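You operate a simulated robot arm through the tools that you are given. There is no shell and no other tool. Be economical: measure what you need, move in short steps, check, and stop when the job is done.

You are at the controls of a simulated two-armed robot. One attempt, no reset.

TASK
Take the blue cloth from the top of the analyser bench and lay it out flat on the top of the island bench.

It is judged by the outcome, as a careful person would: the job done as asked, and still so three seconds after it is handed in. It fails if anything else is knocked over, pushed out of place, dropped, spilled or broken. Flat cloth is picked up by pressing the open fingertips on it (5 to 10 N) and closing them slowly along it; thin cloth reads only 2 to 8 mm in the jaws.

THE ROBOT
Two 7-joint arms with two-finger parallel grippers on one trunk, on a base that drives. Base frame: it is fixed to the floor where the robot stands at the start and does not move with it; the origin is under the middle of the robot, x ahead of it, y to its left, z up; the surface under the hand at the start is at about z = 0.76. Units: m, degrees, N and s.
The left shoulder is at the start at [0.05, 0.168, 1.032], the right one opposite. With the tool pointing down near the work surface each hand reaches from about 0.22 to 0.66 m from the robot's upright axis, wherever it stands, measured 20 degrees to its own side. Places, roughly: island bench [2.6, -0.5, 0.8]. Payload 1.57 kg a hand.
Tool frame (each hand has its own): the origin (TCP) lies between the finger pads and is the grasp point; the fingertips stand 0.03 m ahead of it; z points along the fingers, y is the line along which they close. The gripper opens to 0.08 m. The fingers are 0.017 m wide and 0.012 m thick; the gripper's body (0.04 by 0.082 m) begins 0.08 m behind the TCP.
Orientation is told as [roll, pitch, yaw] about the base's x, y, z axes, in that order, counted from this pose: with the fingers straight down and closing along the base's y, the tool's x points along the base's -x, its y along +y and its z along -z.

THE INTERFACE
- The arms move only by the tool apply_moves. It takes "left_moves", "right_moves" or both (then of equal length, played together; a hand with none holds still); each is a list of rows, each an object (a shift or turn left out is 0, a gripper value left out holds the last) with "dp": the shift along the tool's x, y, z in m, a list of three; "delta_rot": the turn, a rotation vector about the tool's x, y, z in degrees, a list of three; "jaw": the opening, from 0 (shut) to 1 (fully open). In form: [{"dp": [dx, dy, dz], "delta_rot": [ax, ay, az], "jaw": jaw}, ...]. A call has 1 to 12 rows; each row is the pose to reach, as a shift and turn from the pose commanded when the call began, along the tool's axes at that moment. A row lasts 0.2 s, in which the tool goes at most 0.05 m and 8.6 degrees; a call with a longer step from one row to the next is refused whole, and so is a gripper value outside its range. Where a pose cannot be reached the arm comes as near as it can. A force on the tool above 40 N (or 10 N above the force at the start of the call, whichever is more), or a blocked arm, ends the call early, and 0.2 s more pass. Each finger travels about 0.045 m/s and halts on what it meets, pressing with about 32 N; the grip force reading is that of the motor and also rises with nothing between the fingers. The clock runs only during rows and for 0.2 s after the last one: add rows that repeat a pose to give the fingers time. It gives the time, the measured TCP pose, the force on the tool (base axes), the opening and the grip force at its end, in the units of the frame above (readings bear some noise), with the torque about the TCP (base axes, N m) and any sound that the robot's microphone picked up, and new pictures: "show" is both (left out), scene, wrist or none (wrist: the cameras of the hands that moved).
- Cameras (640 x 400 px; columns grow to the right, rows downward): "scene" is now at [0.1224, -0.0128, 1.2229]; the picture's right is [-0.19, -0.98, 0.00], its down [-0.74, 0.14, -0.66] and it looks along [0.64, -0.13, -0.75] (base axes); focal length 276 px, centre (320, 200). "left" rides on the left gripper at [0.072, 0.007, -0.122] in its tool frame; the picture's right is [-0.09, 1.00, 0.00], its down [-0.84, -0.08, -0.54] and it looks along [-0.54, -0.05, 0.84] (tool axes); focal length 238 px, centre (320, 200). "right" rides on the right gripper at [0.072, -0.007, -0.122] in its tool frame; the picture's right is [0.09, 1.00, 0.00], its down [-0.84, 0.08, -0.54] and it looks along [-0.54, 0.05, 0.84] (tool axes); focal length 238 px, centre (320, 200). There is no depth. A picture from a camera that has moved, and an enlarged one, comes with that camera's place and axes in the base frame and with its lens. The place of the scene camera against the robot may be out by one fixed shift of up to 0.012 m in any direction.
- lift_body(by): slides the trunk up (or, below 0, down) by that many m; the arms and the scene camera ride with it, the base frame stays. It gives what a move gives, with no picture.
- steer(legs): drives the robot by 1 to 6 legs, each [ahead, left, turn to the left] in m, m and degrees, along the robot's own axes; the way and the turn of a leg run together, so that a leg with both is an arc; at most 1.5 m and 180 degrees a leg. The arms and the cameras ride along, it lands a little off, and it stops where it bumps. It gives what a move gives, and a new picture of the scene camera.
- turn_head(pan, tilt): turns the head with the scene camera to pan (to the left, within 80 degrees either way) and tilt (down, from -29 to 69), counted from straight ahead of the robot. It gives what a move gives, and a new picture of the scene camera.
- enlarge(camera, box): a new picture of the part [left, top, right, bottom] of that camera's present view, enlarged. The clock stands still meanwhile.
- finish_job(): hands the job in; it is judged then, once.

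Work in short steps. Places have to be worked out from the pictures, the camera data and where the tool is seen: move nearer, look again, correct. Check each grasp and each placing, and mend what went wrong. You have 120 turns and 260 pictures in all, those below and enlarged ones among them. Open the grippers and draw the arms clear of the work before you hand the job in, unless the task says otherwise; then end with one line.

The tools are called after "Emit:" as name(argument=value, ...) on one line, values as JSON. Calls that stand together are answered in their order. apply_moves: Moves the arms, as the interface text tells. Its arguments: {"type":"object","properties":{"left_moves":{"type":"array"},"right_moves":{"type":"array"},"show":{"type":"string","enum":["both","scene","wrist","none"]}},"required":[]} The other tools are called the same way: lift_body (by) slides the trunk up or down; steer (legs) drives the base; turn_head (pan, tilt) turns the head that bears the scene camera; enlarge (camera, box) takes an enlarged picture of a part of a camera's view; finish_job () hands the job in.

At the start:

```text
time_s: 0.0
left_ee_pos: [0.4538, 0.1395, 0.929]
left_orientation: [0.0, 0.1, 0.0]
left_ft_force: [-0.1, 0.3, -0.6]
left_torque: [0.0, 0.01, 0.0]
left_width: 0.0801
left_grasp_force: 0.0
right_ee_pos: [0.4816, -0.3157, 0.9008]
right_orientation: [0.0, 0.0, 0.0]
right_ft_force: [-0.9, 0.0, -0.2]
right_torque: [-0.03, -0.01, 0.01]
right_width: 0.0799
right_grasp_force: 0.2
trunk travel left (down, up): [-0.2, 0.243]
robot x, y, heading: [0.0031, -0.002, 0.1]
head pan, tilt: [-11.0, 49.0]
```

scene: 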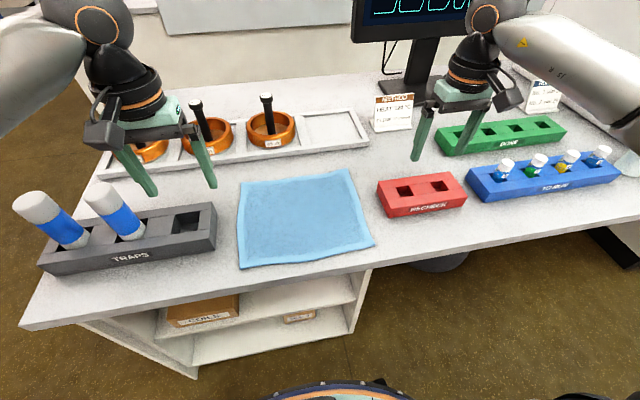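
right: 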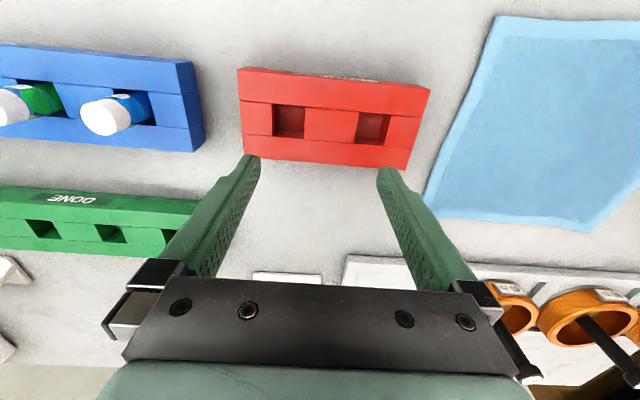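
left: 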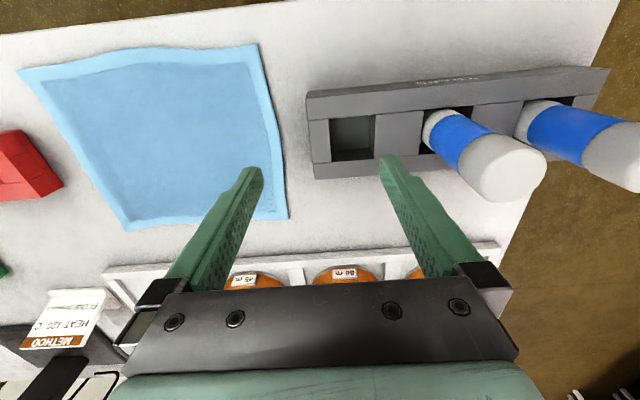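

The cloth spans roughly x 0.385–0.605 and y −0.18–0.083. I'll bring both hands above its two near corners, with the jaws half open, and then look again.

Emit:
apply_moves(left_moves=[{"dp": [0.02, -0.03, 0], "jaw": 0.5}, {"dp": [0.04, -0.06, 0], "jaw": 0.5}, {"dp": [0.05, -0.085, 0], "jaw": 0.5}, {"dp": [0.05, -0.085, 0], "jaw": 0.5}, {"dp": [0.05, -0.085, 0.04], "jaw": 0.5}, {"dp": [0.05, -0.085, 0.08], "jaw": 0.5}, {"dp": [0.05, -0.085, 0.09], "jaw": 0.5}], right_moves=[{"dp": [0.02, 0.04, 0], "jaw": 0.5}, {"dp": [0.04, 0.08, 0], "jaw": 0.5}, {"dp": [0.06, 0.12, 0], "jaw": 0.5}, {"dp": [0.077, 0.161, 0], "jaw": 0.5}, {"dp": [0.077, 0.161, 0.03], "jaw": 0.5}, {"dp": [0.077, 0.161, 0.06], "jaw": 0.5}, {"dp": [0.077, 0.161, 0.06], "jaw": 0.5}])

```text
time_s: 1.6
left_ee_pos: [0.4028, 0.0543, 0.8375]
left_orientation: [0.1, 0.0, 0.0]
left_ft_force: [0.4, 0.0, -0.1]
left_torque: [-0.01, 0.0, -0.02]
left_width: 0.0399
left_grasp_force: 0.2
right_ee_pos: [0.4046, -0.1572, 0.8423]
right_orientation: [0.1, -0.1, -0.1]
right_ft_force: [0.1, -0.2, -0.8]
right_torque: [0.01, 0.02, 0.02]
right_width: 0.0401
right_grasp_force: 0.1
trunk travel left (down, up): [-0.2, 0.243]
robot x, y, heading: [0.0005, -0.0014, -0.0]
head pan, tilt: [-11.0, 49.0]
camera scene: at [0.1224, -0.0128, 1.2229], right [-0.19, -0.98, 0.0], down [-0.74, 0.14, -0.66], along [0.64, -0.13, -0.75], focal length 276 px, centre (320, 200)
camera right: at [0.3323, -0.1624, 0.9627], right [-0.09, 1.0, 0.0], down [0.84, 0.08, 0.54], along [0.54, 0.05, -0.84], focal length 238 px, centre (320, 200)
camera left: at [0.3322, 0.0611, 0.9594], right [0.09, 1.0, 0.0], down [0.84, -0.08, 0.54], along [0.54, -0.05, -0.84], focal length 238 px, centre (320, 200)
```

scene: 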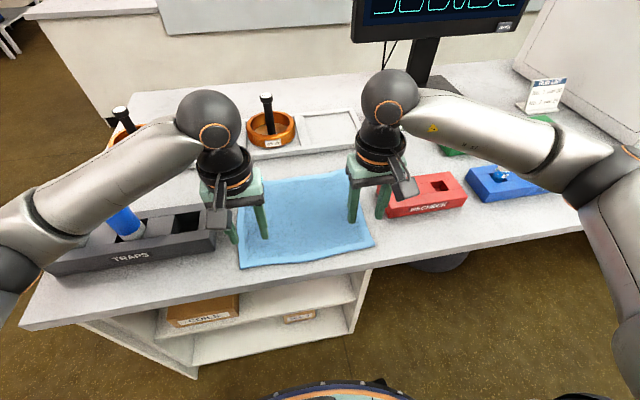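
right: 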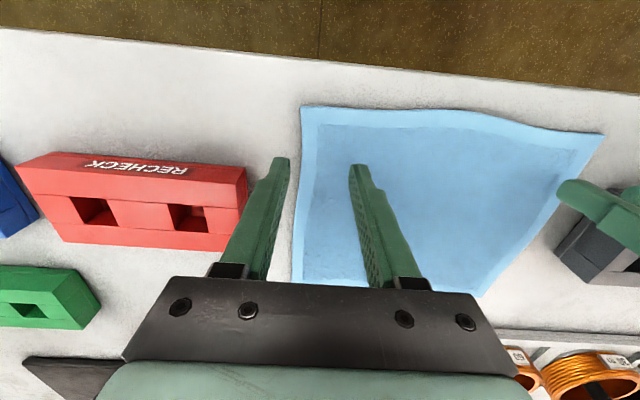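
left: 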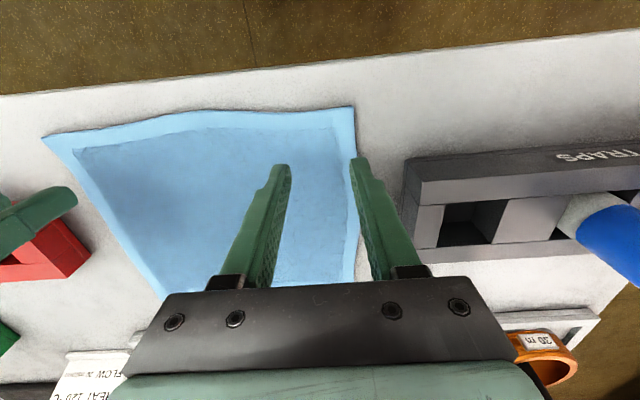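

The wrist views put the near corners at about (0.375, 0.085) and (0.375, −0.173). I'll shift both hands inward and a little nearer, then go down to just above the cloth.

Emit:
apply_moves(left_moves=[{"dp": [0.012, -0.01, 0], "jaw": 0.5}, {"dp": [0.012, -0.01, 0.03], "jaw": 0.5}, {"dp": [0.012, -0.01, 0.04], "jaw": 0.5}, {"dp": [0.012, -0.01, 0.04], "jaw": 0.5}], right_moves=[{"dp": [0.014, 0.022, 0], "jaw": 0.5}, {"dp": [0.014, 0.022, 0.03], "jaw": 0.5}, {"dp": [0.014, 0.022, 0.045], "jaw": 0.5}, {"dp": [0.014, 0.022, 0.045], "jaw": 0.5}], show="wrist")

```text
time_s: 2.6
left_ee_pos: [0.3911, 0.0445, 0.7981]
left_orientation: [0.0, 0.0, 0.0]
left_ft_force: [-0.7, 1.3, 0.0]
left_torque: [0.0, 0.02, 0.0]
left_width: 0.04
left_grasp_force: 0.1
right_ee_pos: [0.3898, -0.1334, 0.7945]
right_orientation: [0.0, 0.0, 0.1]
right_ft_force: [0.2, 0.9, 0.4]
right_torque: [-0.02, -0.01, 0.01]
right_width: 0.04
right_grasp_force: 0.1
trunk travel left (down, up): [-0.2, 0.243]
robot x, y, heading: [-0.0004, -0.0003, -0.2]
head pan, tilt: [-11.0, 49.0]
camera right: at [0.3182, -0.1403, 0.9176], right [-0.09, 1.0, 0.0], down [0.84, 0.08, 0.54], along [0.54, 0.05, -0.84], focal length 238 px, centre (320, 200)
camera left: at [0.3205, 0.0516, 0.9203], right [0.09, 1.0, 0.0], down [0.84, -0.08, 0.54], along [0.54, -0.05, -0.84], focal length 238 px, centre (320, 200)
```

right: 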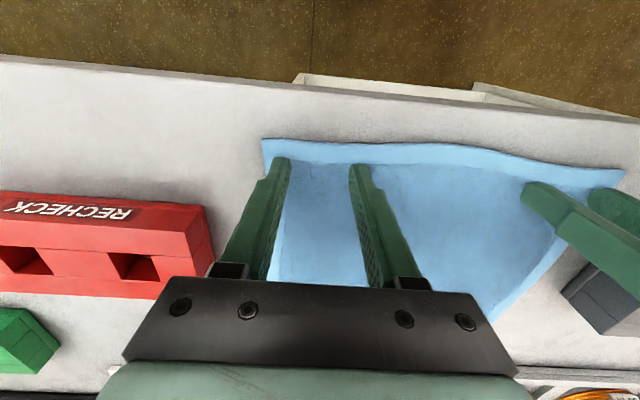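
left: 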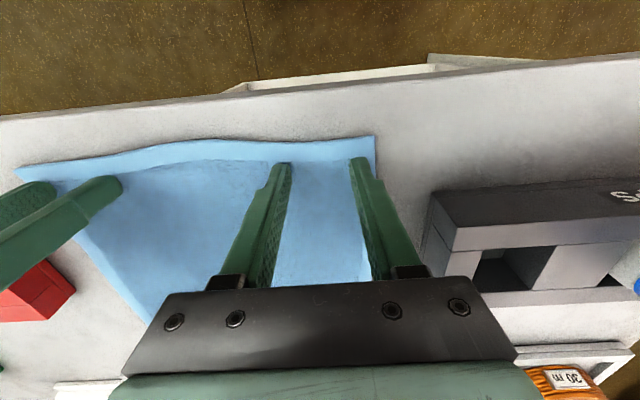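

The fingertips are well placed near the corners, so I'll lower in small steps to find contact.

Emit:
apply_moves(left_moves=[{"dp": [0, 0, 0.003]}, {"dp": [0, 0, 0.006]}, {"dp": [0, 0, 0.006]}], right_moves=[{"dp": [0, 0, 0.001]}, {"dp": [0, 0, 0.003]}, {"dp": [0, 0, 0.003]}], show="none")

```text
time_s: 3.4
left_ee_pos: [0.3914, 0.0439, 0.7942]
left_orientation: [0.0, 0.0, 0.1]
left_ft_force: [0.5, 1.3, 6.2]
left_torque: [0.06, -0.01, 0.03]
left_width: 0.04
left_grasp_force: 0.0
right_ee_pos: [0.3902, -0.1338, 0.7938]
right_orientation: [0.0, 0.0, 0.0]
right_ft_force: [-0.3, -0.6, 5.5]
right_torque: [-0.06, 0.01, -0.01]
right_width: 0.0397
right_grasp_force: 0.0
trunk travel left (down, up): [-0.2, 0.243]
robot x, y, heading: [-0.0004, 0.0007, -0.2]
head pan, tilt: [-11.0, 49.0]
```

Both hands are pressing with about 6 N. I'll close slowly with slightly more pressure.

Emit:
apply_moves(left_moves=[{"dp": [0, 0, 0.0005], "jaw": 0.45}, {"dp": [0, 0, 0.0005], "jaw": 0.4}, {"dp": [0, 0, 0.0005], "jaw": 0.35}, {"dp": [0, 0, 0.0005], "jaw": 0.3}, {"dp": [0, 0, 0.0005], "jaw": 0.25}, {"dp": [0, 0, 0.0005], "jaw": 0.2}, {"dp": [0, 0, 0.0005], "jaw": 0.15}, {"dp": [0, 0, 0.0005], "jaw": 0.1}, {"dp": [0, 0, 0.0005], "jaw": 0.05}, {"dp": [0, 0, 0.0005], "jaw": 0}, {"dp": [0, 0, 0.0005], "jaw": 0}, {"dp": [0, 0, 0.0005], "jaw": 0}], right_moves=[{"dp": [0, 0, 0.001], "jaw": 0.45}, {"dp": [0, 0, 0.001], "jaw": 0.4}, {"dp": [0, 0, 0.001], "jaw": 0.35}, {"dp": [0, 0, 0.001], "jaw": 0.3}, {"dp": [0, 0, 0.001], "jaw": 0.25}, {"dp": [0, 0, 0.001], "jaw": 0.2}, {"dp": [0, 0, 0.001], "jaw": 0.15}, {"dp": [0, 0, 0.001], "jaw": 0.1}, {"dp": [0, 0, 0.001], "jaw": 0.05}, {"dp": [0, 0, 0.001], "jaw": 0}, {"dp": [0, 0, 0.001], "jaw": 0}, {"dp": [0, 0, 0.001], "jaw": 0}], show="wrist")

```text
time_s: 6.0
left_ee_pos: [0.3906, 0.0442, 0.7928]
left_orientation: [-0.3, -0.1, 0.0]
left_ft_force: [0.9, -14.8, 9.3]
left_torque: [-0.39, 0.01, 0.05]
left_width: 0.0042
left_grasp_force: 25.0
right_ee_pos: [0.3891, -0.1331, 0.7926]
right_orientation: [0.1, -0.2, 0.0]
right_ft_force: [0.7, 10.3, 16.8]
right_torque: [0.28, -0.02, 0.0]
right_width: 0.0051
right_grasp_force: 25.7
trunk travel left (down, up): [-0.2, 0.243]
robot x, y, heading: [0.002, 0.0008, -0.0]
head pan, tilt: [-11.0, 49.0]
camera right: at [0.3172, -0.1397, 0.9148], right [-0.09, 1.0, 0.0], down [0.84, 0.08, 0.54], along [0.54, 0.05, -0.84], focal length 238 px, centre (320, 200)
camera left: at [0.319, 0.0511, 0.9151], right [0.09, 1.0, 0.0], down [0.84, -0.08, 0.54], along [0.54, -0.05, -0.84], focal length 238 px, centre (320, 200)
```

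right: 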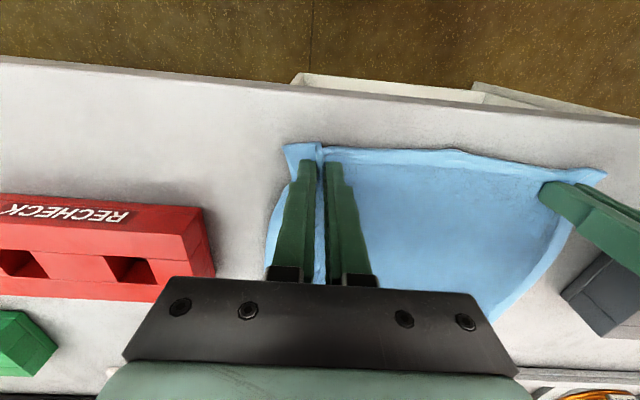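
left: 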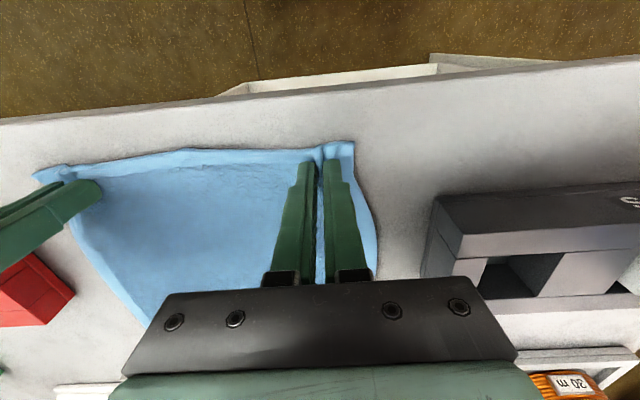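

Both hands hold the cloth, with openings of 4–5 mm. I'll lift slowly, easing the hands slightly together to take off the tension.

Emit:
apply_moves(left_moves=[{"dp": [0, -0.003, -0.01]}, {"dp": [0, -0.005, -0.03]}, {"dp": [0, -0.005, -0.06]}, {"dp": [0, -0.005, -0.09]}, {"dp": [0, -0.005, -0.12]}, {"dp": [0, -0.005, -0.15]}, {"dp": [0, -0.005, -0.18]}], right_moves=[{"dp": [0, 0.003, -0.01]}, {"dp": [0, 0.005, -0.03]}, {"dp": [0, 0.005, -0.06]}, {"dp": [0, 0.005, -0.09]}, {"dp": [0, 0.005, -0.12]}, {"dp": [0, 0.005, -0.15]}, {"dp": [0, 0.005, -0.18]}])

Emit:
lift_body(by=0.2)

```text
time_s: 7.6
left_ee_pos: [0.3908, 0.0396, 0.9732]
left_orientation: [0.0, 0.0, 0.0]
left_ft_force: [-0.3, -2.1, -0.5]
left_torque: [0.0, 0.01, -0.03]
left_width: 0.0038
left_grasp_force: 24.6
right_ee_pos: [0.3898, -0.1287, 0.973]
right_orientation: [0.0, 0.1, 0.0]
right_ft_force: [-0.6, 3.2, 0.5]
right_torque: [0.12, -0.03, 0.02]
right_width: 0.0044
right_grasp_force: 25.0
trunk travel left (down, up): [-0.2, 0.243]
robot x, y, heading: [0.0004, 0.0028, -0.0]
head pan, tilt: [-11.0, 49.0]
camera scene: at [0.1221, -0.0128, 1.2229], right [-0.19, -0.98, 0.0], down [-0.74, 0.14, -0.66], along [0.64, -0.13, -0.75], focal length 276 px, centre (320, 200)
camera right: at [0.3183, -0.1351, 1.0948], right [-0.09, 1.0, 0.0], down [0.84, 0.08, 0.54], along [0.54, 0.05, -0.84], focal length 238 px, centre (320, 200)
camera left: at [0.3196, 0.0473, 1.0948], right [0.09, 1.0, 0.0], down [0.84, -0.08, 0.54], along [0.54, -0.05, -0.84], focal length 238 px, centre (320, 200)
```

scene: 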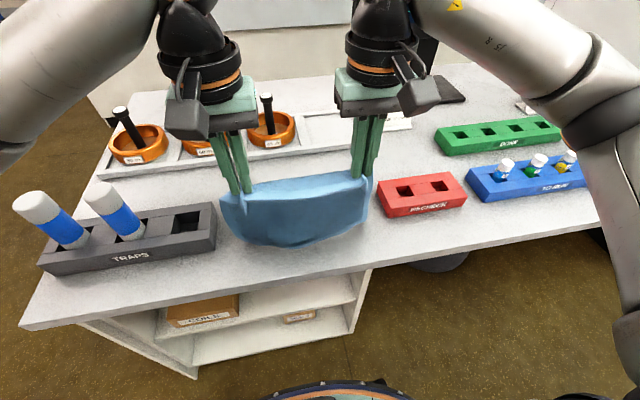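
right: 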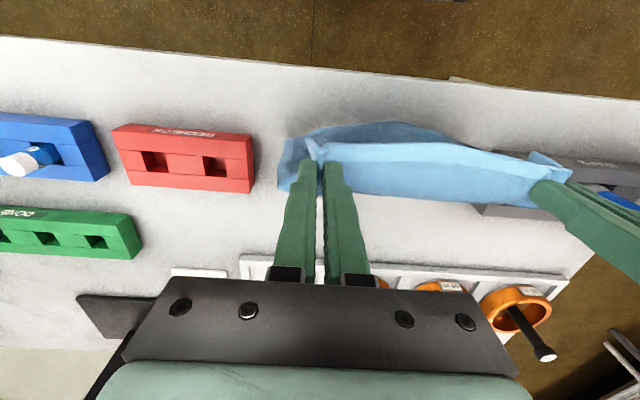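
left: 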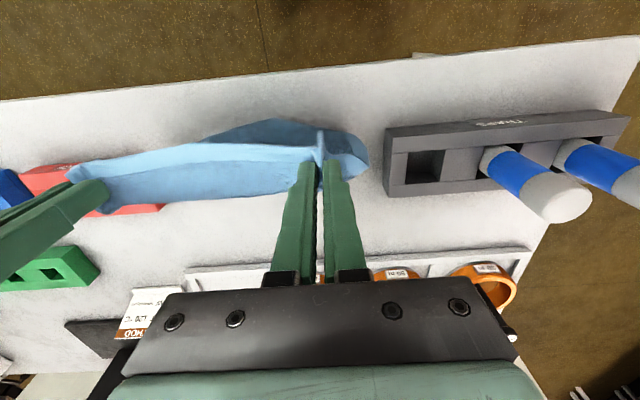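

```text
time_s: 9.8
left_ee_pos: [0.3913, 0.0414, 1.1729]
left_orientation: [0.0, 0.0, 0.0]
left_ft_force: [-0.8, -2.2, -0.3]
left_torque: [0.0, -0.03, 0.01]
left_width: 0.0037
left_grasp_force: 24.4
right_ee_pos: [0.3898, -0.1292, 1.1719]
right_orientation: [0.0, -0.1, 0.1]
right_ft_force: [0.0, 1.5, -0.1]
right_torque: [0.08, 0.02, -0.01]
right_width: 0.004
right_grasp_force: 24.5
trunk travel left (down, up): [-0.4, 0.043]
robot x, y, heading: [0.0063, -0.0001, -0.1]
head pan, tilt: [-11.0, 49.0]
```

The cloth is lifted and hangs clear. Next I'll look around for the island bench and a route to it.

Emit:
turn_head(pan=-15, tilt=12)

Emit:
turn_head(pan=-70, tilt=20)

Emit:
turn_head(pan=60, tilt=20)

```text
time_s: 10.8
left_ee_pos: [0.3909, 0.0404, 1.1731]
left_orientation: [0.0, 0.1, 0.1]
left_ft_force: [0.7, -1.9, -0.5]
left_torque: [-0.04, -0.01, 0.01]
left_width: 0.0039
left_grasp_force: 25.1
right_ee_pos: [0.3907, -0.1285, 1.1725]
right_orientation: [0.0, 0.1, 0.0]
right_ft_force: [0.1, 1.9, 1.2]
right_torque: [0.06, 0.03, 0.01]
right_width: 0.0043
right_grasp_force: 25.0
trunk travel left (down, up): [-0.4, 0.043]
robot x, y, heading: [-0.0006, -0.0003, -0.3]
head pan, tilt: [-15.0, 12.0]
camera scene: at [0.136, -0.022, 1.4801], right [-0.26, -0.97, 0.0], down [-0.2, 0.05, -0.98], along [0.94, -0.25, -0.21], focal length 276 px, centre (320, 200)
```

scene: 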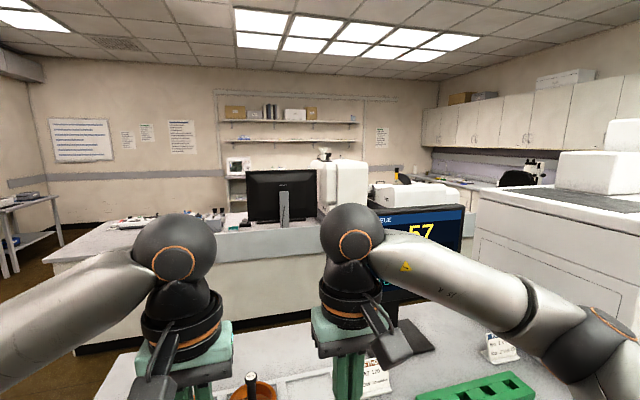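

```text
time_s: 12.0
left_ee_pos: [0.391, 0.0402, 1.1731]
left_orientation: [0.1, 0.0, 0.1]
left_ft_force: [-0.6, -2.8, -0.2]
left_torque: [-0.04, 0.03, 0.04]
left_width: 0.0039
left_grasp_force: 24.5
right_ee_pos: [0.3906, -0.1283, 1.1712]
right_orientation: [0.0, 0.1, 0.0]
right_ft_force: [-0.3, 1.9, -0.4]
right_torque: [0.07, -0.04, 0.02]
right_width: 0.004
right_grasp_force: 24.9
trunk travel left (down, up): [-0.4, 0.043]
robot x, y, heading: [0.0002, -0.0037, -0.1]
head pan, tilt: [-70.0, 20.0]
camera scene: at [0.0778, -0.0854, 1.4671], right [-0.94, -0.34, 0.0], down [-0.12, 0.32, -0.94], along [0.32, -0.88, -0.34], focal length 276 px, centre (320, 200)
```

scene: 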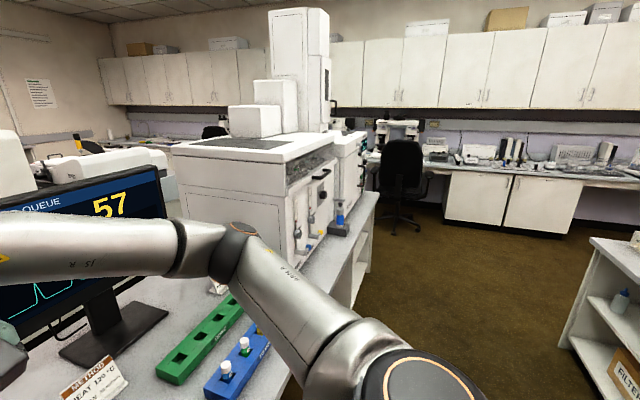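

```text
time_s: 14.2
left_ee_pos: [0.3905, 0.0402, 1.1732]
left_orientation: [0.0, -0.1, 0.1]
left_ft_force: [-0.2, -1.7, -1.2]
left_torque: [0.0, -0.01, -0.01]
left_width: 0.0036
left_grasp_force: 24.3
right_ee_pos: [0.3913, -0.1289, 1.1712]
right_orientation: [-0.1, 0.0, 0.0]
right_ft_force: [0.5, 2.3, -0.2]
right_torque: [0.08, 0.01, 0.01]
right_width: 0.0042
right_grasp_force: 24.6
trunk travel left (down, up): [-0.4, 0.043]
robot x, y, heading: [-0.0001, -0.0024, -0.2]
head pan, tilt: [60.0, 20.0]
camera scene: at [0.0925, 0.0827, 1.4671], right [0.87, -0.5, 0.0], down [-0.17, -0.3, -0.94], along [0.47, 0.81, -0.34], focal length 276 px, centre (320, 200)
```

scene: 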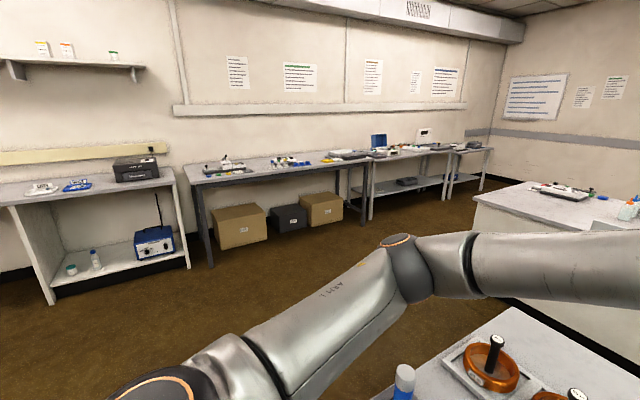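

The island is the white bench beyond this one: its front edge is at x≈1.96 and its left end at y≈1.14. I'll back off, strafe left past the analyser bench, and look at the island top.

Emit:
steer(legs=[[-0.28, 0, 0], [0, 1.15, 0], [0.9, 0, 0]])

Emit:
turn_head(pan=-15, tilt=25)

```text
time_s: 30.4
left_ee_pos: [1.0097, 1.2033, 1.1723]
left_orientation: [0.1, 0.0, 0.4]
left_ft_force: [-1.2, -2.3, -0.8]
left_torque: [-0.03, 0.02, -0.04]
left_width: 0.004
left_grasp_force: 24.8
right_ee_pos: [1.01, 1.0361, 1.172]
right_orientation: [0.1, 0.1, 0.4]
right_ft_force: [-0.4, 3.0, -0.6]
right_torque: [0.08, 0.01, 0.01]
right_width: 0.0041
right_grasp_force: 24.5
trunk travel left (down, up): [-0.4, 0.043]
robot x, y, heading: [0.6198, 1.1601, 0.8]
head pan, tilt: [60.0, 20.0]
camera scene: at [0.7109, 1.244, 1.4671], right [0.87, -0.49, 0.0], down [-0.17, -0.3, -0.94], along [0.46, 0.82, -0.34], focal length 276 px, centre (320, 200)
```

scene: 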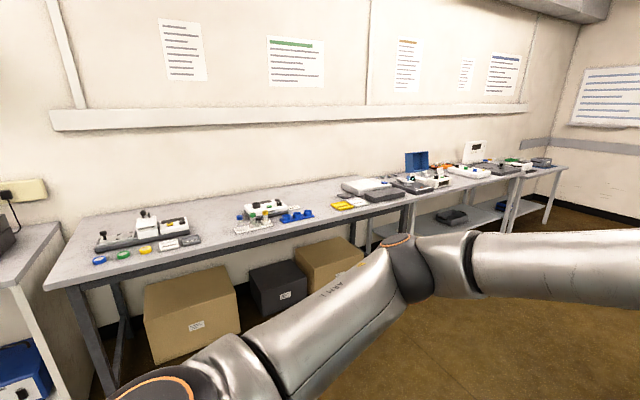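

```text
time_s: 31.9
left_ee_pos: [1.01, 1.2052, 1.1733]
left_orientation: [0.0, 0.0, 0.4]
left_ft_force: [-0.3, -1.3, -0.6]
left_torque: [-0.04, -0.05, 0.01]
left_width: 0.0037
left_grasp_force: 24.4
right_ee_pos: [1.0102, 1.0342, 1.1718]
right_orientation: [0.0, 0.0, 0.5]
right_ft_force: [-0.7, 2.1, -0.4]
right_torque: [0.05, 0.04, 0.03]
right_width: 0.0042
right_grasp_force: 24.9
trunk travel left (down, up): [-0.4, 0.043]
robot x, y, heading: [0.6212, 1.16, 0.4]
head pan, tilt: [-15.0, 25.0]
camera scene: at [0.7538, 1.1399, 1.459], right [-0.25, -0.97, 0.0], down [-0.41, 0.11, -0.91], along [0.88, -0.23, -0.42], focal length 276 px, centre (320, 200)
```

scene: 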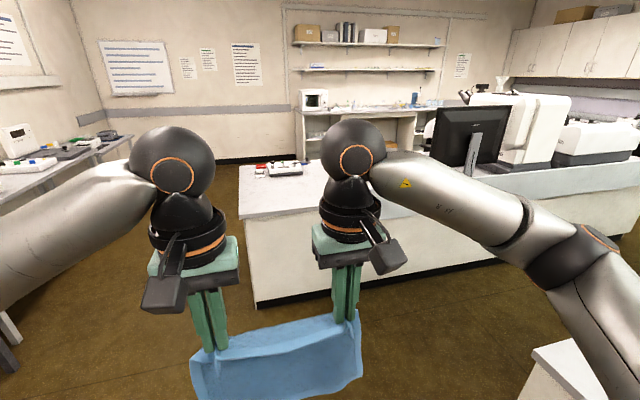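

I'll drive nearer to the island and look down at its top.

Emit:
steer(legs=[[0.6, 0, 0]])

Emit:
turn_head(pan=-25, tilt=30)

```text
time_s: 35.3
left_ee_pos: [1.6085, 1.2124, 1.1719]
left_orientation: [0.0, -0.1, 0.8]
left_ft_force: [-0.6, -2.3, -0.2]
left_torque: [-0.05, -0.02, 0.05]
left_width: 0.0038
left_grasp_force: 24.7
right_ee_pos: [1.6109, 1.0442, 1.1729]
right_orientation: [0.0, 0.0, 0.8]
right_ft_force: [-0.5, 2.2, 0.2]
right_torque: [0.06, 0.0, -0.02]
right_width: 0.0042
right_grasp_force: 24.8
trunk travel left (down, up): [-0.4, 0.043]
robot x, y, heading: [1.2181, 1.1669, 0.7]
head pan, tilt: [-15.0, 25.0]
camera scene: at [1.3541, 1.1474, 1.459], right [-0.24, -0.97, 0.0], down [-0.41, 0.1, -0.91], along [0.88, -0.22, -0.42], focal length 276 px, centre (320, 200)
```

scene: 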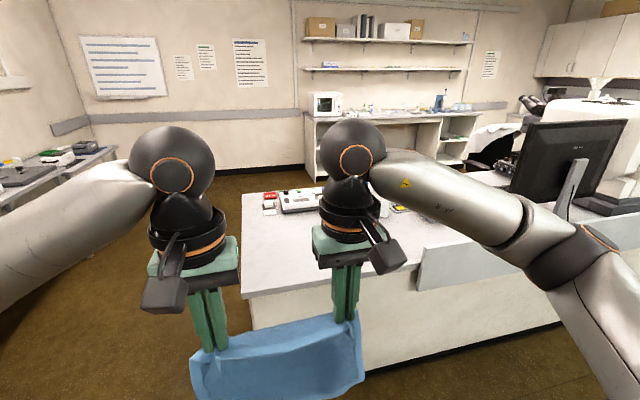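

```text
time_s: 36.0
left_ee_pos: [1.6078, 1.2137, 1.1732]
left_orientation: [0.1, 0.0, 1.0]
left_ft_force: [0.7, -2.1, 0.2]
left_torque: [0.01, -0.01, -0.03]
left_width: 0.0038
left_grasp_force: 24.6
right_ee_pos: [1.6118, 1.0441, 1.1725]
right_orientation: [0.0, 0.0, 0.7]
right_ft_force: [-1.0, 0.6, 0.8]
right_torque: [0.06, 0.0, -0.04]
right_width: 0.0042
right_grasp_force: 25.5
trunk travel left (down, up): [-0.4, 0.043]
robot x, y, heading: [1.2227, 1.1674, 0.9]
head pan, tilt: [-25.0, 30.0]
camera scene: at [1.3469, 1.1329, 1.4511], right [-0.41, -0.91, 0.0], down [-0.46, 0.2, -0.87], along [0.79, -0.35, -0.5], focal length 276 px, centre (320, 200)
```

scene: 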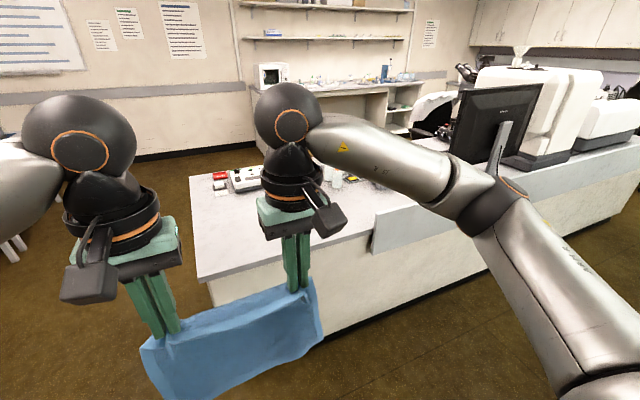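

The island's front edge is at about x=2.06. The stretch from y≈0.62 to 1.2 is clear in front, with clutter only beyond x≈2.5, so I'll shift right and move closer, then look straight down at it.

Emit:
steer(legs=[[0, -0.2, -0.8], [0.3, 0, 0]])

Emit:
turn_head(pan=-4, tilt=50)

Emit:
apply_moves(left_moves=[{"dp": [0, 0, 0]}], right_moves=[{"dp": [0, 0, 0]}], show="wrist")

```text
time_s: 40.0
left_ee_pos: [1.9089, 1.0079, 1.1726]
left_orientation: [-0.1, 0.0, 0.0]
left_ft_force: [0.6, -2.6, 0.4]
left_torque: [-0.05, -0.01, 0.02]
left_width: 0.0035
left_grasp_force: 24.6
right_ee_pos: [1.9081, 0.8384, 1.1718]
right_orientation: [0.0, 0.0, 0.0]
right_ft_force: [0.8, 2.7, -0.1]
right_torque: [0.11, 0.03, 0.02]
right_width: 0.0041
right_grasp_force: 25.0
trunk travel left (down, up): [-0.4, 0.043]
robot x, y, heading: [1.5187, 0.9666, -0.3]
head pan, tilt: [-25.0, 30.0]
camera scene: at [1.646, 0.9315, 1.451], right [-0.42, -0.91, 0.0], down [-0.45, 0.21, -0.87], along [0.78, -0.37, -0.5], focal length 276 px, centre (320, 200)
```

scene: 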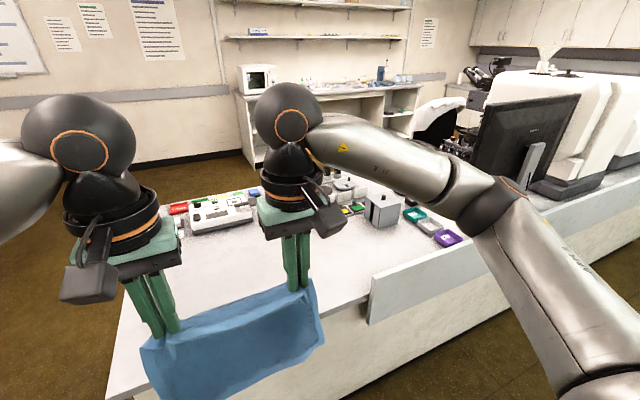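

```text
time_s: 40.9
left_ee_pos: [1.9077, 1.0073, 1.1724]
left_orientation: [0.0, 0.0, 0.0]
left_ft_force: [-0.5, -1.1, 0.3]
left_torque: [-0.01, -0.01, 0.03]
left_width: 0.0038
left_grasp_force: 24.3
right_ee_pos: [1.9083, 0.8394, 1.1723]
right_orientation: [0.0, -0.1, 0.0]
right_ft_force: [0.0, 2.2, -0.2]
right_torque: [0.05, 0.06, 0.0]
right_width: 0.0044
right_grasp_force: 24.5
trunk travel left (down, up): [-0.4, 0.043]
robot x, y, heading: [1.5172, 0.9655, 0.3]
head pan, tilt: [-4.0, 50.0]
camera scene: at [1.6402, 0.9643, 1.4216], right [-0.07, -1.0, 0.0], down [-0.76, 0.05, -0.64], along [0.64, -0.05, -0.77], focal length 276 px, centre (320, 200)
```

scene: 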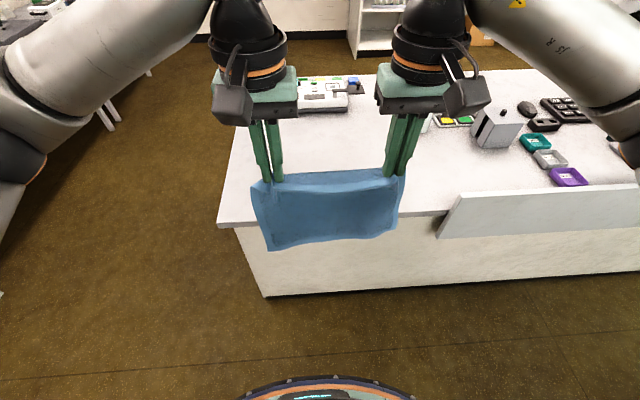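

```text
time_s: 41.3
left_ee_pos: [1.9069, 1.0082, 1.1719]
left_orientation: [0.1, 0.0, 0.0]
left_ft_force: [-0.6, -2.4, 0.1]
left_torque: [-0.02, 0.02, -0.01]
left_width: 0.0038
left_grasp_force: 24.6
right_ee_pos: [1.9083, 0.8383, 1.1726]
right_orientation: [0.0, 0.0, 0.0]
right_ft_force: [-1.1, 2.2, -0.3]
right_torque: [0.08, 0.01, -0.04]
right_width: 0.0042
right_grasp_force: 24.7
trunk travel left (down, up): [-0.4, 0.043]
robot x, y, heading: [1.5156, 0.9647, 0.2]
head pan, tilt: [-4.0, 50.0]
camera right: at [1.836, 0.8326, 1.2944], right [-0.09, 1.0, 0.0], down [0.84, 0.08, 0.54], along [0.54, 0.05, -0.84], focal length 238 px, centre (320, 200)
camera left: at [1.8373, 1.0147, 1.2945], right [0.09, 1.0, 0.0], down [0.84, -0.08, 0.54], along [0.54, -0.05, -0.84], focal length 238 px, centre (320, 200)
```

right: 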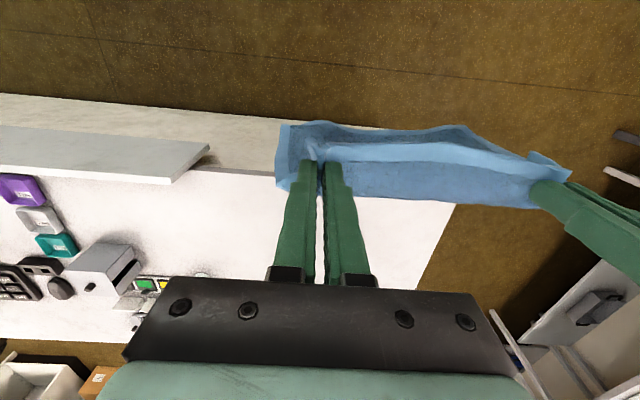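
left: 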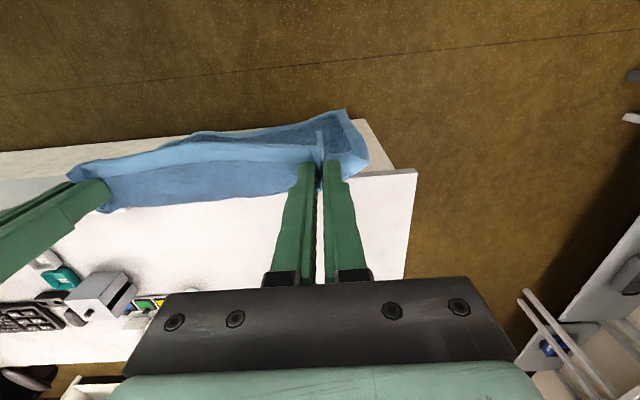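

The front edge is at about x=2.10 and the left end at about y=1.21, with a clear area behind the cloth. I'll drive 0.27 m ahead to the standoff used at the first bench.

Emit:
steer(legs=[[0.27, 0, 0]])

```text
time_s: 43.2
left_ee_pos: [2.1778, 1.0066, 1.1719]
left_orientation: [0.0, 0.0, 0.1]
left_ft_force: [0.4, -2.4, 0.4]
left_torque: [-0.05, 0.01, 0.0]
left_width: 0.0037
left_grasp_force: 24.8
right_ee_pos: [2.1768, 0.8388, 1.1716]
right_orientation: [0.0, 0.1, -0.1]
right_ft_force: [0.0, 2.6, -0.3]
right_torque: [0.11, 0.01, 0.01]
right_width: 0.0042
right_grasp_force: 24.5
trunk travel left (down, up): [-0.4, 0.043]
robot x, y, heading: [1.7919, 0.9647, -0.1]
head pan, tilt: [-4.0, 50.0]
camera scene: at [1.9094, 0.964, 1.4215], right [-0.07, -1.0, 0.0], down [-0.76, 0.05, -0.64], along [0.64, -0.05, -0.77], focal length 276 px, centre (320, 200)
```

scene: 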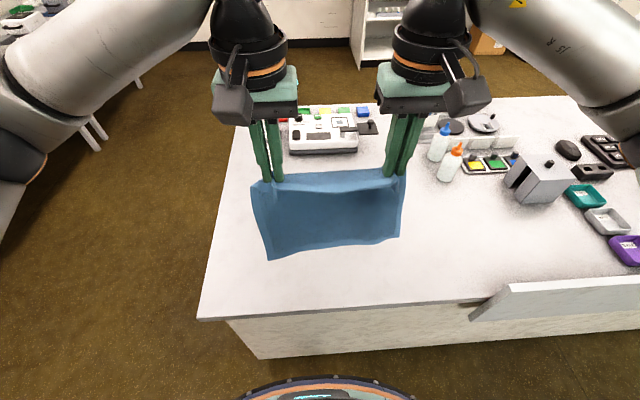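

The area in front of the robot is clear out to x≈2.5. I'll reach the hands forward by 0.18 m and lower the trunk until the hem nearly touches.

Emit:
apply_moves(left_moves=[{"dp": [-0.03, 0, 0]}, {"dp": [-0.06, 0, 0]}, {"dp": [-0.09, 0, 0]}, {"dp": [-0.12, 0, 0]}, {"dp": [-0.15, 0, 0]}, {"dp": [-0.18, 0, 0]}, {"dp": [-0.18, 0, 0]}], right_moves=[{"dp": [-0.03, 0, 0]}, {"dp": [-0.06, 0, 0]}, {"dp": [-0.09, 0, 0]}, {"dp": [-0.12, 0, 0]}, {"dp": [-0.15, 0, 0]}, {"dp": [-0.18, 0, 0]}, {"dp": [-0.18, 0, 0]}], show="none")

Emit:
lift_body(by=-0.14)

Emit:
turn_head(pan=-4, tilt=45)

```text
time_s: 44.8
left_ee_pos: [2.3564, 1.0064, 1.1726]
left_orientation: [0.1, -0.1, -0.2]
left_ft_force: [-0.4, -1.8, 0.5]
left_torque: [-0.05, 0.0, 0.06]
left_width: 0.0039
left_grasp_force: 24.6
right_ee_pos: [2.3539, 0.8391, 1.1724]
right_orientation: [0.0, 0.0, 0.0]
right_ft_force: [0.1, 2.6, 0.2]
right_torque: [0.07, 0.01, 0.02]
right_width: 0.0041
right_grasp_force: 24.6
trunk travel left (down, up): [-0.4, 0.043]
robot x, y, heading: [1.7831, 0.9634, -0.1]
head pan, tilt: [-4.0, 50.0]
```

```text
time_s: 46.4
left_ee_pos: [2.3567, 1.0074, 1.0324]
left_orientation: [-0.1, 0.0, 0.1]
left_ft_force: [0.6, -2.9, 0.3]
left_torque: [-0.08, 0.02, -0.03]
left_width: 0.0039
left_grasp_force: 24.2
right_ee_pos: [2.355, 0.8384, 1.0328]
right_orientation: [0.0, -0.2, -0.1]
right_ft_force: [-0.4, 1.8, 0.0]
right_torque: [0.11, -0.02, 0.01]
right_width: 0.0042
right_grasp_force: 25.1
trunk travel left (down, up): [-0.26, 0.183]
robot x, y, heading: [1.786, 0.9672, -0.2]
head pan, tilt: [-4.0, 50.0]
```

```text
time_s: 47.1
left_ee_pos: [2.3564, 1.0082, 1.0323]
left_orientation: [0.1, 0.0, -0.1]
left_ft_force: [0.7, -2.9, -0.2]
left_torque: [-0.06, 0.0, -0.01]
left_width: 0.0038
left_grasp_force: 24.8
right_ee_pos: [2.3556, 0.8379, 1.0335]
right_orientation: [0.0, -0.2, -0.2]
right_ft_force: [-1.3, 2.8, -0.3]
right_torque: [0.1, -0.01, 0.04]
right_width: 0.0044
right_grasp_force: 25.1
trunk travel left (down, up): [-0.26, 0.183]
robot x, y, heading: [1.784, 0.9656, 0.4]
head pan, tilt: [-4.0, 45.0]
camera scene: at [1.9131, 0.9637, 1.2884], right [-0.07, -1.0, 0.0], down [-0.71, 0.05, -0.71], along [0.71, -0.05, -0.71], focal length 276 px, centre (320, 200)
```

scene: 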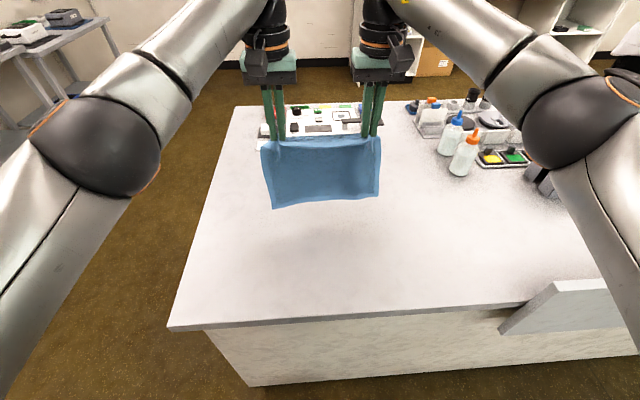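

The hem hangs just above the top. I'll lower while drawing back towards the robot, so the hem trails and the cloth is laid out behind the hands.

Emit:
apply_moves(left_moves=[{"dp": [0, 0, 0.02]}, {"dp": [0.005, 0, 0.04]}, {"dp": [0.015, 0, 0.055]}, {"dp": [0.03, 0, 0.07]}, {"dp": [0.045, 0, 0.085]}, {"dp": [0.06, 0, 0.1]}, {"dp": [0.075, 0, 0.11]}, {"dp": [0.09, 0, 0.12]}], right_moves=[{"dp": [0, 0, 0.02]}, {"dp": [0.005, 0, 0.04]}, {"dp": [0.015, 0, 0.055]}, {"dp": [0.03, 0, 0.07]}, {"dp": [0.045, 0, 0.085]}, {"dp": [0.06, 0, 0.1]}, {"dp": [0.075, 0, 0.11]}, {"dp": [0.09, 0, 0.12]}])

```text
time_s: 48.9
left_ee_pos: [2.265, 1.0077, 0.9119]
left_orientation: [0.0, 0.0, 0.0]
left_ft_force: [0.4, -1.2, 0.4]
left_torque: [-0.03, -0.01, 0.03]
left_width: 0.004
left_grasp_force: 24.5
right_ee_pos: [2.2668, 0.8389, 0.9133]
right_orientation: [-0.1, -0.2, -0.1]
right_ft_force: [0.4, 1.9, 0.1]
right_torque: [0.06, -0.01, 0.0]
right_width: 0.004
right_grasp_force: 25.1
trunk travel left (down, up): [-0.26, 0.183]
robot x, y, heading: [1.7863, 0.9672, -0.2]
head pan, tilt: [-4.0, 45.0]
camera scene: at [1.913, 0.9637, 1.2885], right [-0.07, -1.0, 0.0], down [-0.71, 0.05, -0.71], along [0.71, -0.05, -0.71], focal length 276 px, centre (320, 200)
camera right: at [2.1942, 0.8321, 1.0349], right [-0.09, 1.0, 0.0], down [0.84, 0.08, 0.54], along [0.54, 0.05, -0.84], focal length 238 px, centre (320, 200)
camera left: at [2.1944, 1.0145, 1.034], right [0.09, 1.0, 0.0], down [0.84, -0.08, 0.54], along [0.54, -0.05, -0.84], focal length 238 px, centre (320, 200)
```

scene: 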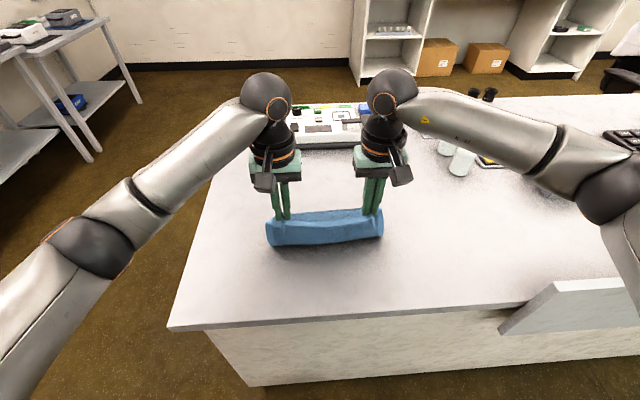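
right: 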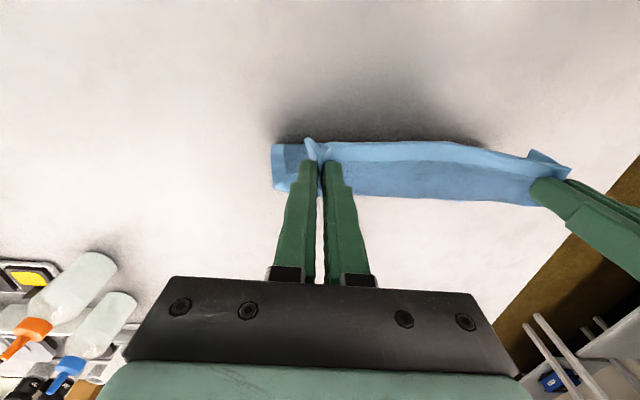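
left: 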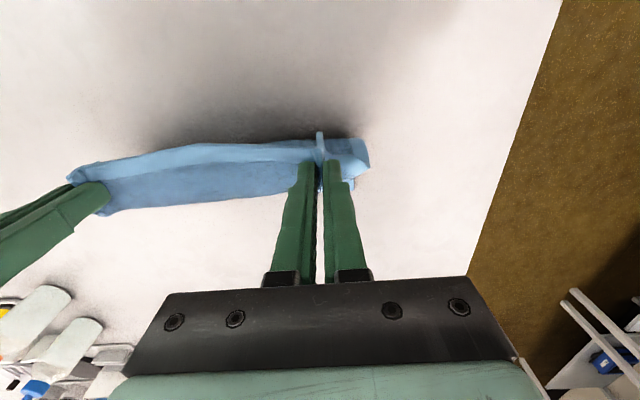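

The lower part is trailing away onto the bench as intended. I'll continue back and down.

Emit:
apply_moves(left_moves=[{"dp": [0.02, 0, 0.012]}, {"dp": [0.04, 0, 0.027]}, {"dp": [0.06, 0, 0.042]}, {"dp": [0.08, 0, 0.057]}, {"dp": [0.095, 0, 0.072]}, {"dp": [0.105, 0, 0.082]}, {"dp": [0.105, 0, 0.082]}], right_moves=[{"dp": [0.02, 0, 0.012]}, {"dp": [0.04, 0, 0.027]}, {"dp": [0.06, 0, 0.042]}, {"dp": [0.08, 0, 0.057]}, {"dp": [0.095, 0, 0.072]}, {"dp": [0.105, 0, 0.082]}, {"dp": [0.105, 0, 0.082]}])

```text
time_s: 50.5
left_ee_pos: [2.1604, 1.007, 0.8306]
left_orientation: [0.0, 0.0, 0.0]
left_ft_force: [0.7, -2.5, -0.1]
left_torque: [-0.05, -0.01, -0.01]
left_width: 0.0038
left_grasp_force: 24.2
right_ee_pos: [2.1611, 0.8381, 0.8302]
right_orientation: [0.0, -0.1, -0.1]
right_ft_force: [0.0, 2.5, 0.1]
right_torque: [0.09, 0.02, 0.02]
right_width: 0.0043
right_grasp_force: 25.0
trunk travel left (down, up): [-0.26, 0.183]
robot x, y, heading: [1.7855, 0.9687, -0.0]
head pan, tilt: [-4.0, 45.0]
camera scene: at [1.913, 0.9637, 1.2885], right [-0.07, -1.0, 0.0], down [-0.71, 0.05, -0.71], along [0.71, -0.05, -0.71], focal length 276 px, centre (320, 200)
camera right: at [2.0887, 0.832, 0.9521], right [-0.09, 1.0, 0.0], down [0.84, 0.08, 0.54], along [0.54, 0.05, -0.84], focal length 238 px, centre (320, 200)
camera left: at [2.0894, 1.0147, 0.9525], right [0.09, 1.0, 0.0], down [0.84, -0.08, 0.54], along [0.54, -0.05, -0.84], focal length 238 px, centre (320, 200)
```

scene: 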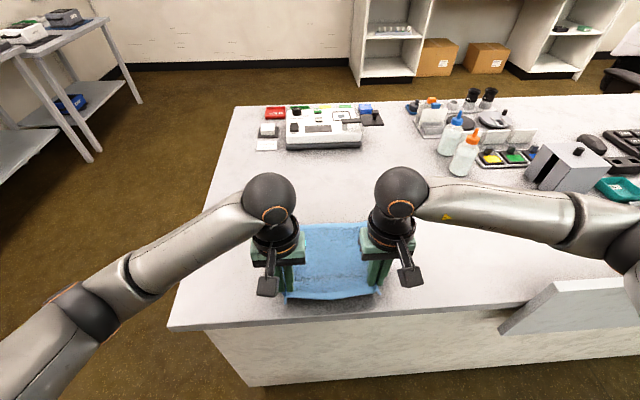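
right: 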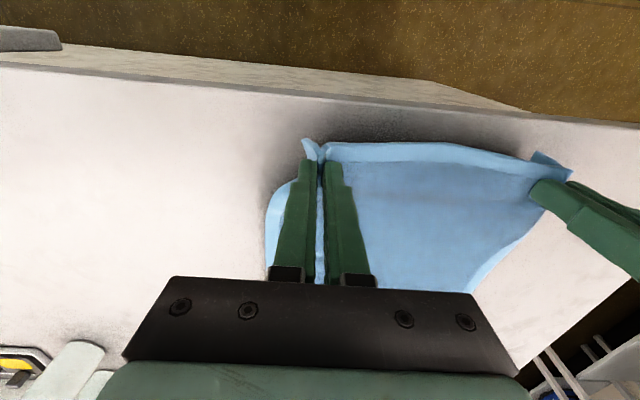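
left: 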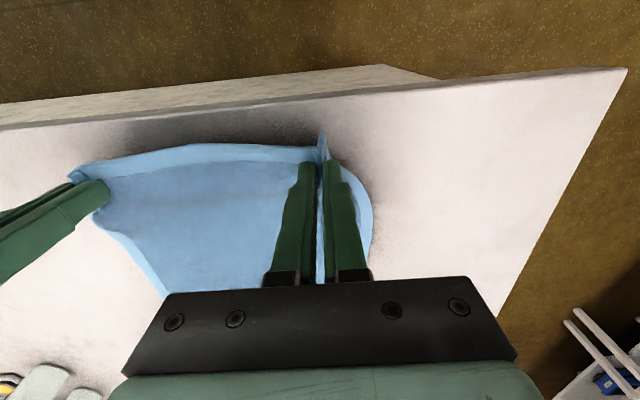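

It is laying out well. I'll lower gently to touch.

Emit:
apply_moves(left_moves=[{"dp": [0.003, 0, 0.015]}, {"dp": [0.006, 0, 0.026]}, {"dp": [0.006, 0, 0.032]}, {"dp": [0.006, 0, 0.036]}, {"dp": [0.006, 0, 0.036]}], right_moves=[{"dp": [0.003, 0, 0.015]}, {"dp": [0.006, 0, 0.026]}, {"dp": [0.006, 0, 0.032]}, {"dp": [0.006, 0, 0.036]}, {"dp": [0.006, 0, 0.036]}], show="wrist")

```text
time_s: 51.7
left_ee_pos: [2.1542, 1.0077, 0.7951]
left_orientation: [0.0, 0.0, 0.0]
left_ft_force: [-0.3, -1.8, 1.9]
left_torque: [-0.03, 0.02, -0.02]
left_width: 0.0038
left_grasp_force: 25.1
right_ee_pos: [2.1547, 0.8381, 0.7957]
right_orientation: [0.0, -0.1, -0.1]
right_ft_force: [-0.1, 2.2, 3.7]
right_torque: [0.08, 0.01, 0.04]
right_width: 0.0044
right_grasp_force: 25.1
trunk travel left (down, up): [-0.26, 0.183]
robot x, y, heading: [1.7866, 0.9655, -0.0]
head pan, tilt: [-4.0, 45.0]
camera right: at [2.0829, 0.8322, 0.9165], right [-0.09, 1.0, 0.0], down [0.84, 0.08, 0.54], along [0.54, 0.05, -0.84], focal length 238 px, centre (320, 200)
camera left: at [2.0833, 1.0147, 0.9164], right [0.09, 1.0, 0.0], down [0.84, -0.08, 0.54], along [0.54, -0.05, -0.84], focal length 238 px, centre (320, 200)
```

right: 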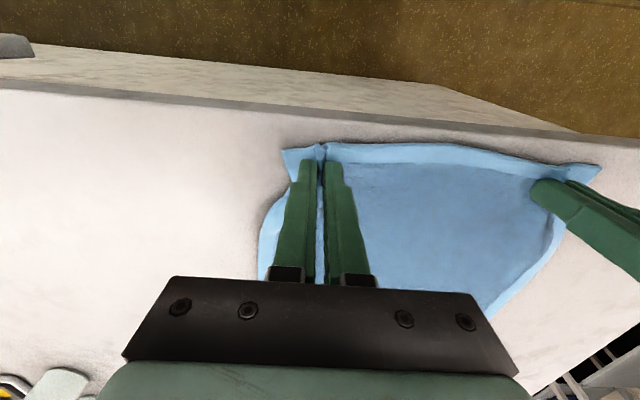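
left: 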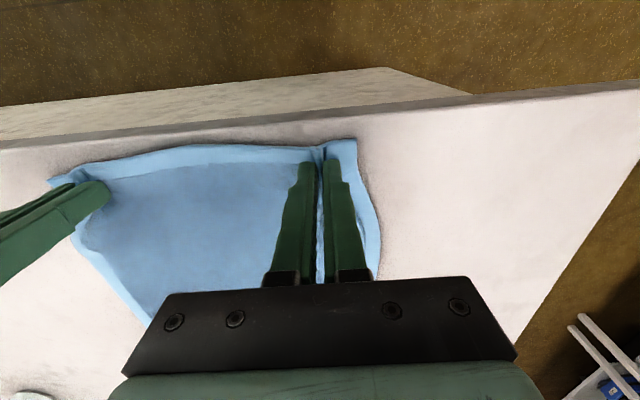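

I have contact at z≈0.795. While pressing lightly I'll move each hand 5 mm outward and open slowly, so the fingertips spread the pinched folds back out.

Emit:
apply_moves(left_moves=[{"dp": [0, 0.003, 0.001], "jaw": 0.05}, {"dp": [0, 0.005, 0.0015], "jaw": 0.1}, {"dp": [0, 0.005, 0.0015], "jaw": 0.15}, {"dp": [0, 0.005, 0.0015], "jaw": 0.2}, {"dp": [0, 0.005, 0.0015], "jaw": 0.25}, {"dp": [0, 0.005, 0.0015], "jaw": 0.3}, {"dp": [0, 0.005, 0.0015], "jaw": 0.35}, {"dp": [0, 0.005, 0.0015], "jaw": 0.4}, {"dp": [0, 0.005, 0.0015], "jaw": 0.45}, {"dp": [0, 0.005, 0.0015], "jaw": 0.45}], right_moves=[{"dp": [0, -0.003, 0.001], "jaw": 0.05}, {"dp": [0, -0.005, 0.001], "jaw": 0.1}, {"dp": [0, -0.005, 0.001], "jaw": 0.15}, {"dp": [0, -0.005, 0.001], "jaw": 0.2}, {"dp": [0, -0.005, 0.001], "jaw": 0.25}, {"dp": [0, -0.005, 0.001], "jaw": 0.3}, {"dp": [0, -0.005, 0.001], "jaw": 0.35}, {"dp": [0, -0.005, 0.001], "jaw": 0.4}, {"dp": [0, -0.005, 0.001], "jaw": 0.45}, {"dp": [0, -0.005, 0.001], "jaw": 0.45}], show="wrist")

```text
time_s: 53.9
left_ee_pos: [2.1546, 1.0119, 0.7936]
left_orientation: [0.1, -0.1, -0.1]
left_ft_force: [0.4, -1.7, 11.2]
left_torque: [0.02, -0.01, 0.0]
left_width: 0.0271
left_grasp_force: 0.1
right_ee_pos: [2.1551, 0.8342, 0.7935]
right_orientation: [0.0, -0.1, -0.1]
right_ft_force: [-0.7, -0.2, 3.6]
right_torque: [0.01, 0.0, 0.02]
right_width: 0.0332
right_grasp_force: 0.1
trunk travel left (down, up): [-0.26, 0.183]
robot x, y, heading: [1.7831, 0.9638, -0.1]
head pan, tilt: [-4.0, 45.0]
camera right: at [2.0827, 0.8272, 0.9157], right [-0.09, 1.0, 0.0], down [0.84, 0.08, 0.54], along [0.54, 0.05, -0.84], focal length 238 px, centre (320, 200)
camera left: at [2.0834, 1.0196, 0.915], right [0.09, 1.0, 0.0], down [0.84, -0.08, 0.54], along [0.54, -0.05, -0.84], focal length 238 px, centre (320, 200)
```

right: 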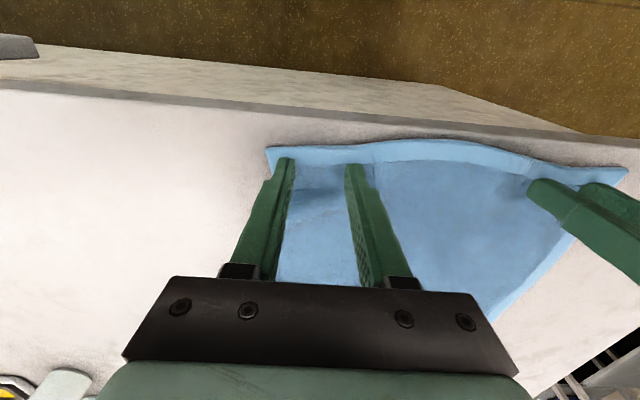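
left: 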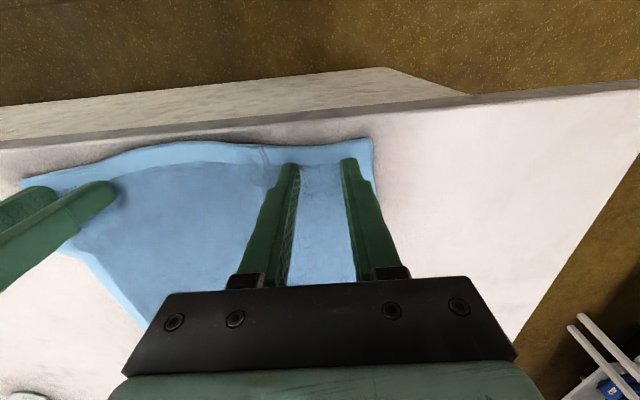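

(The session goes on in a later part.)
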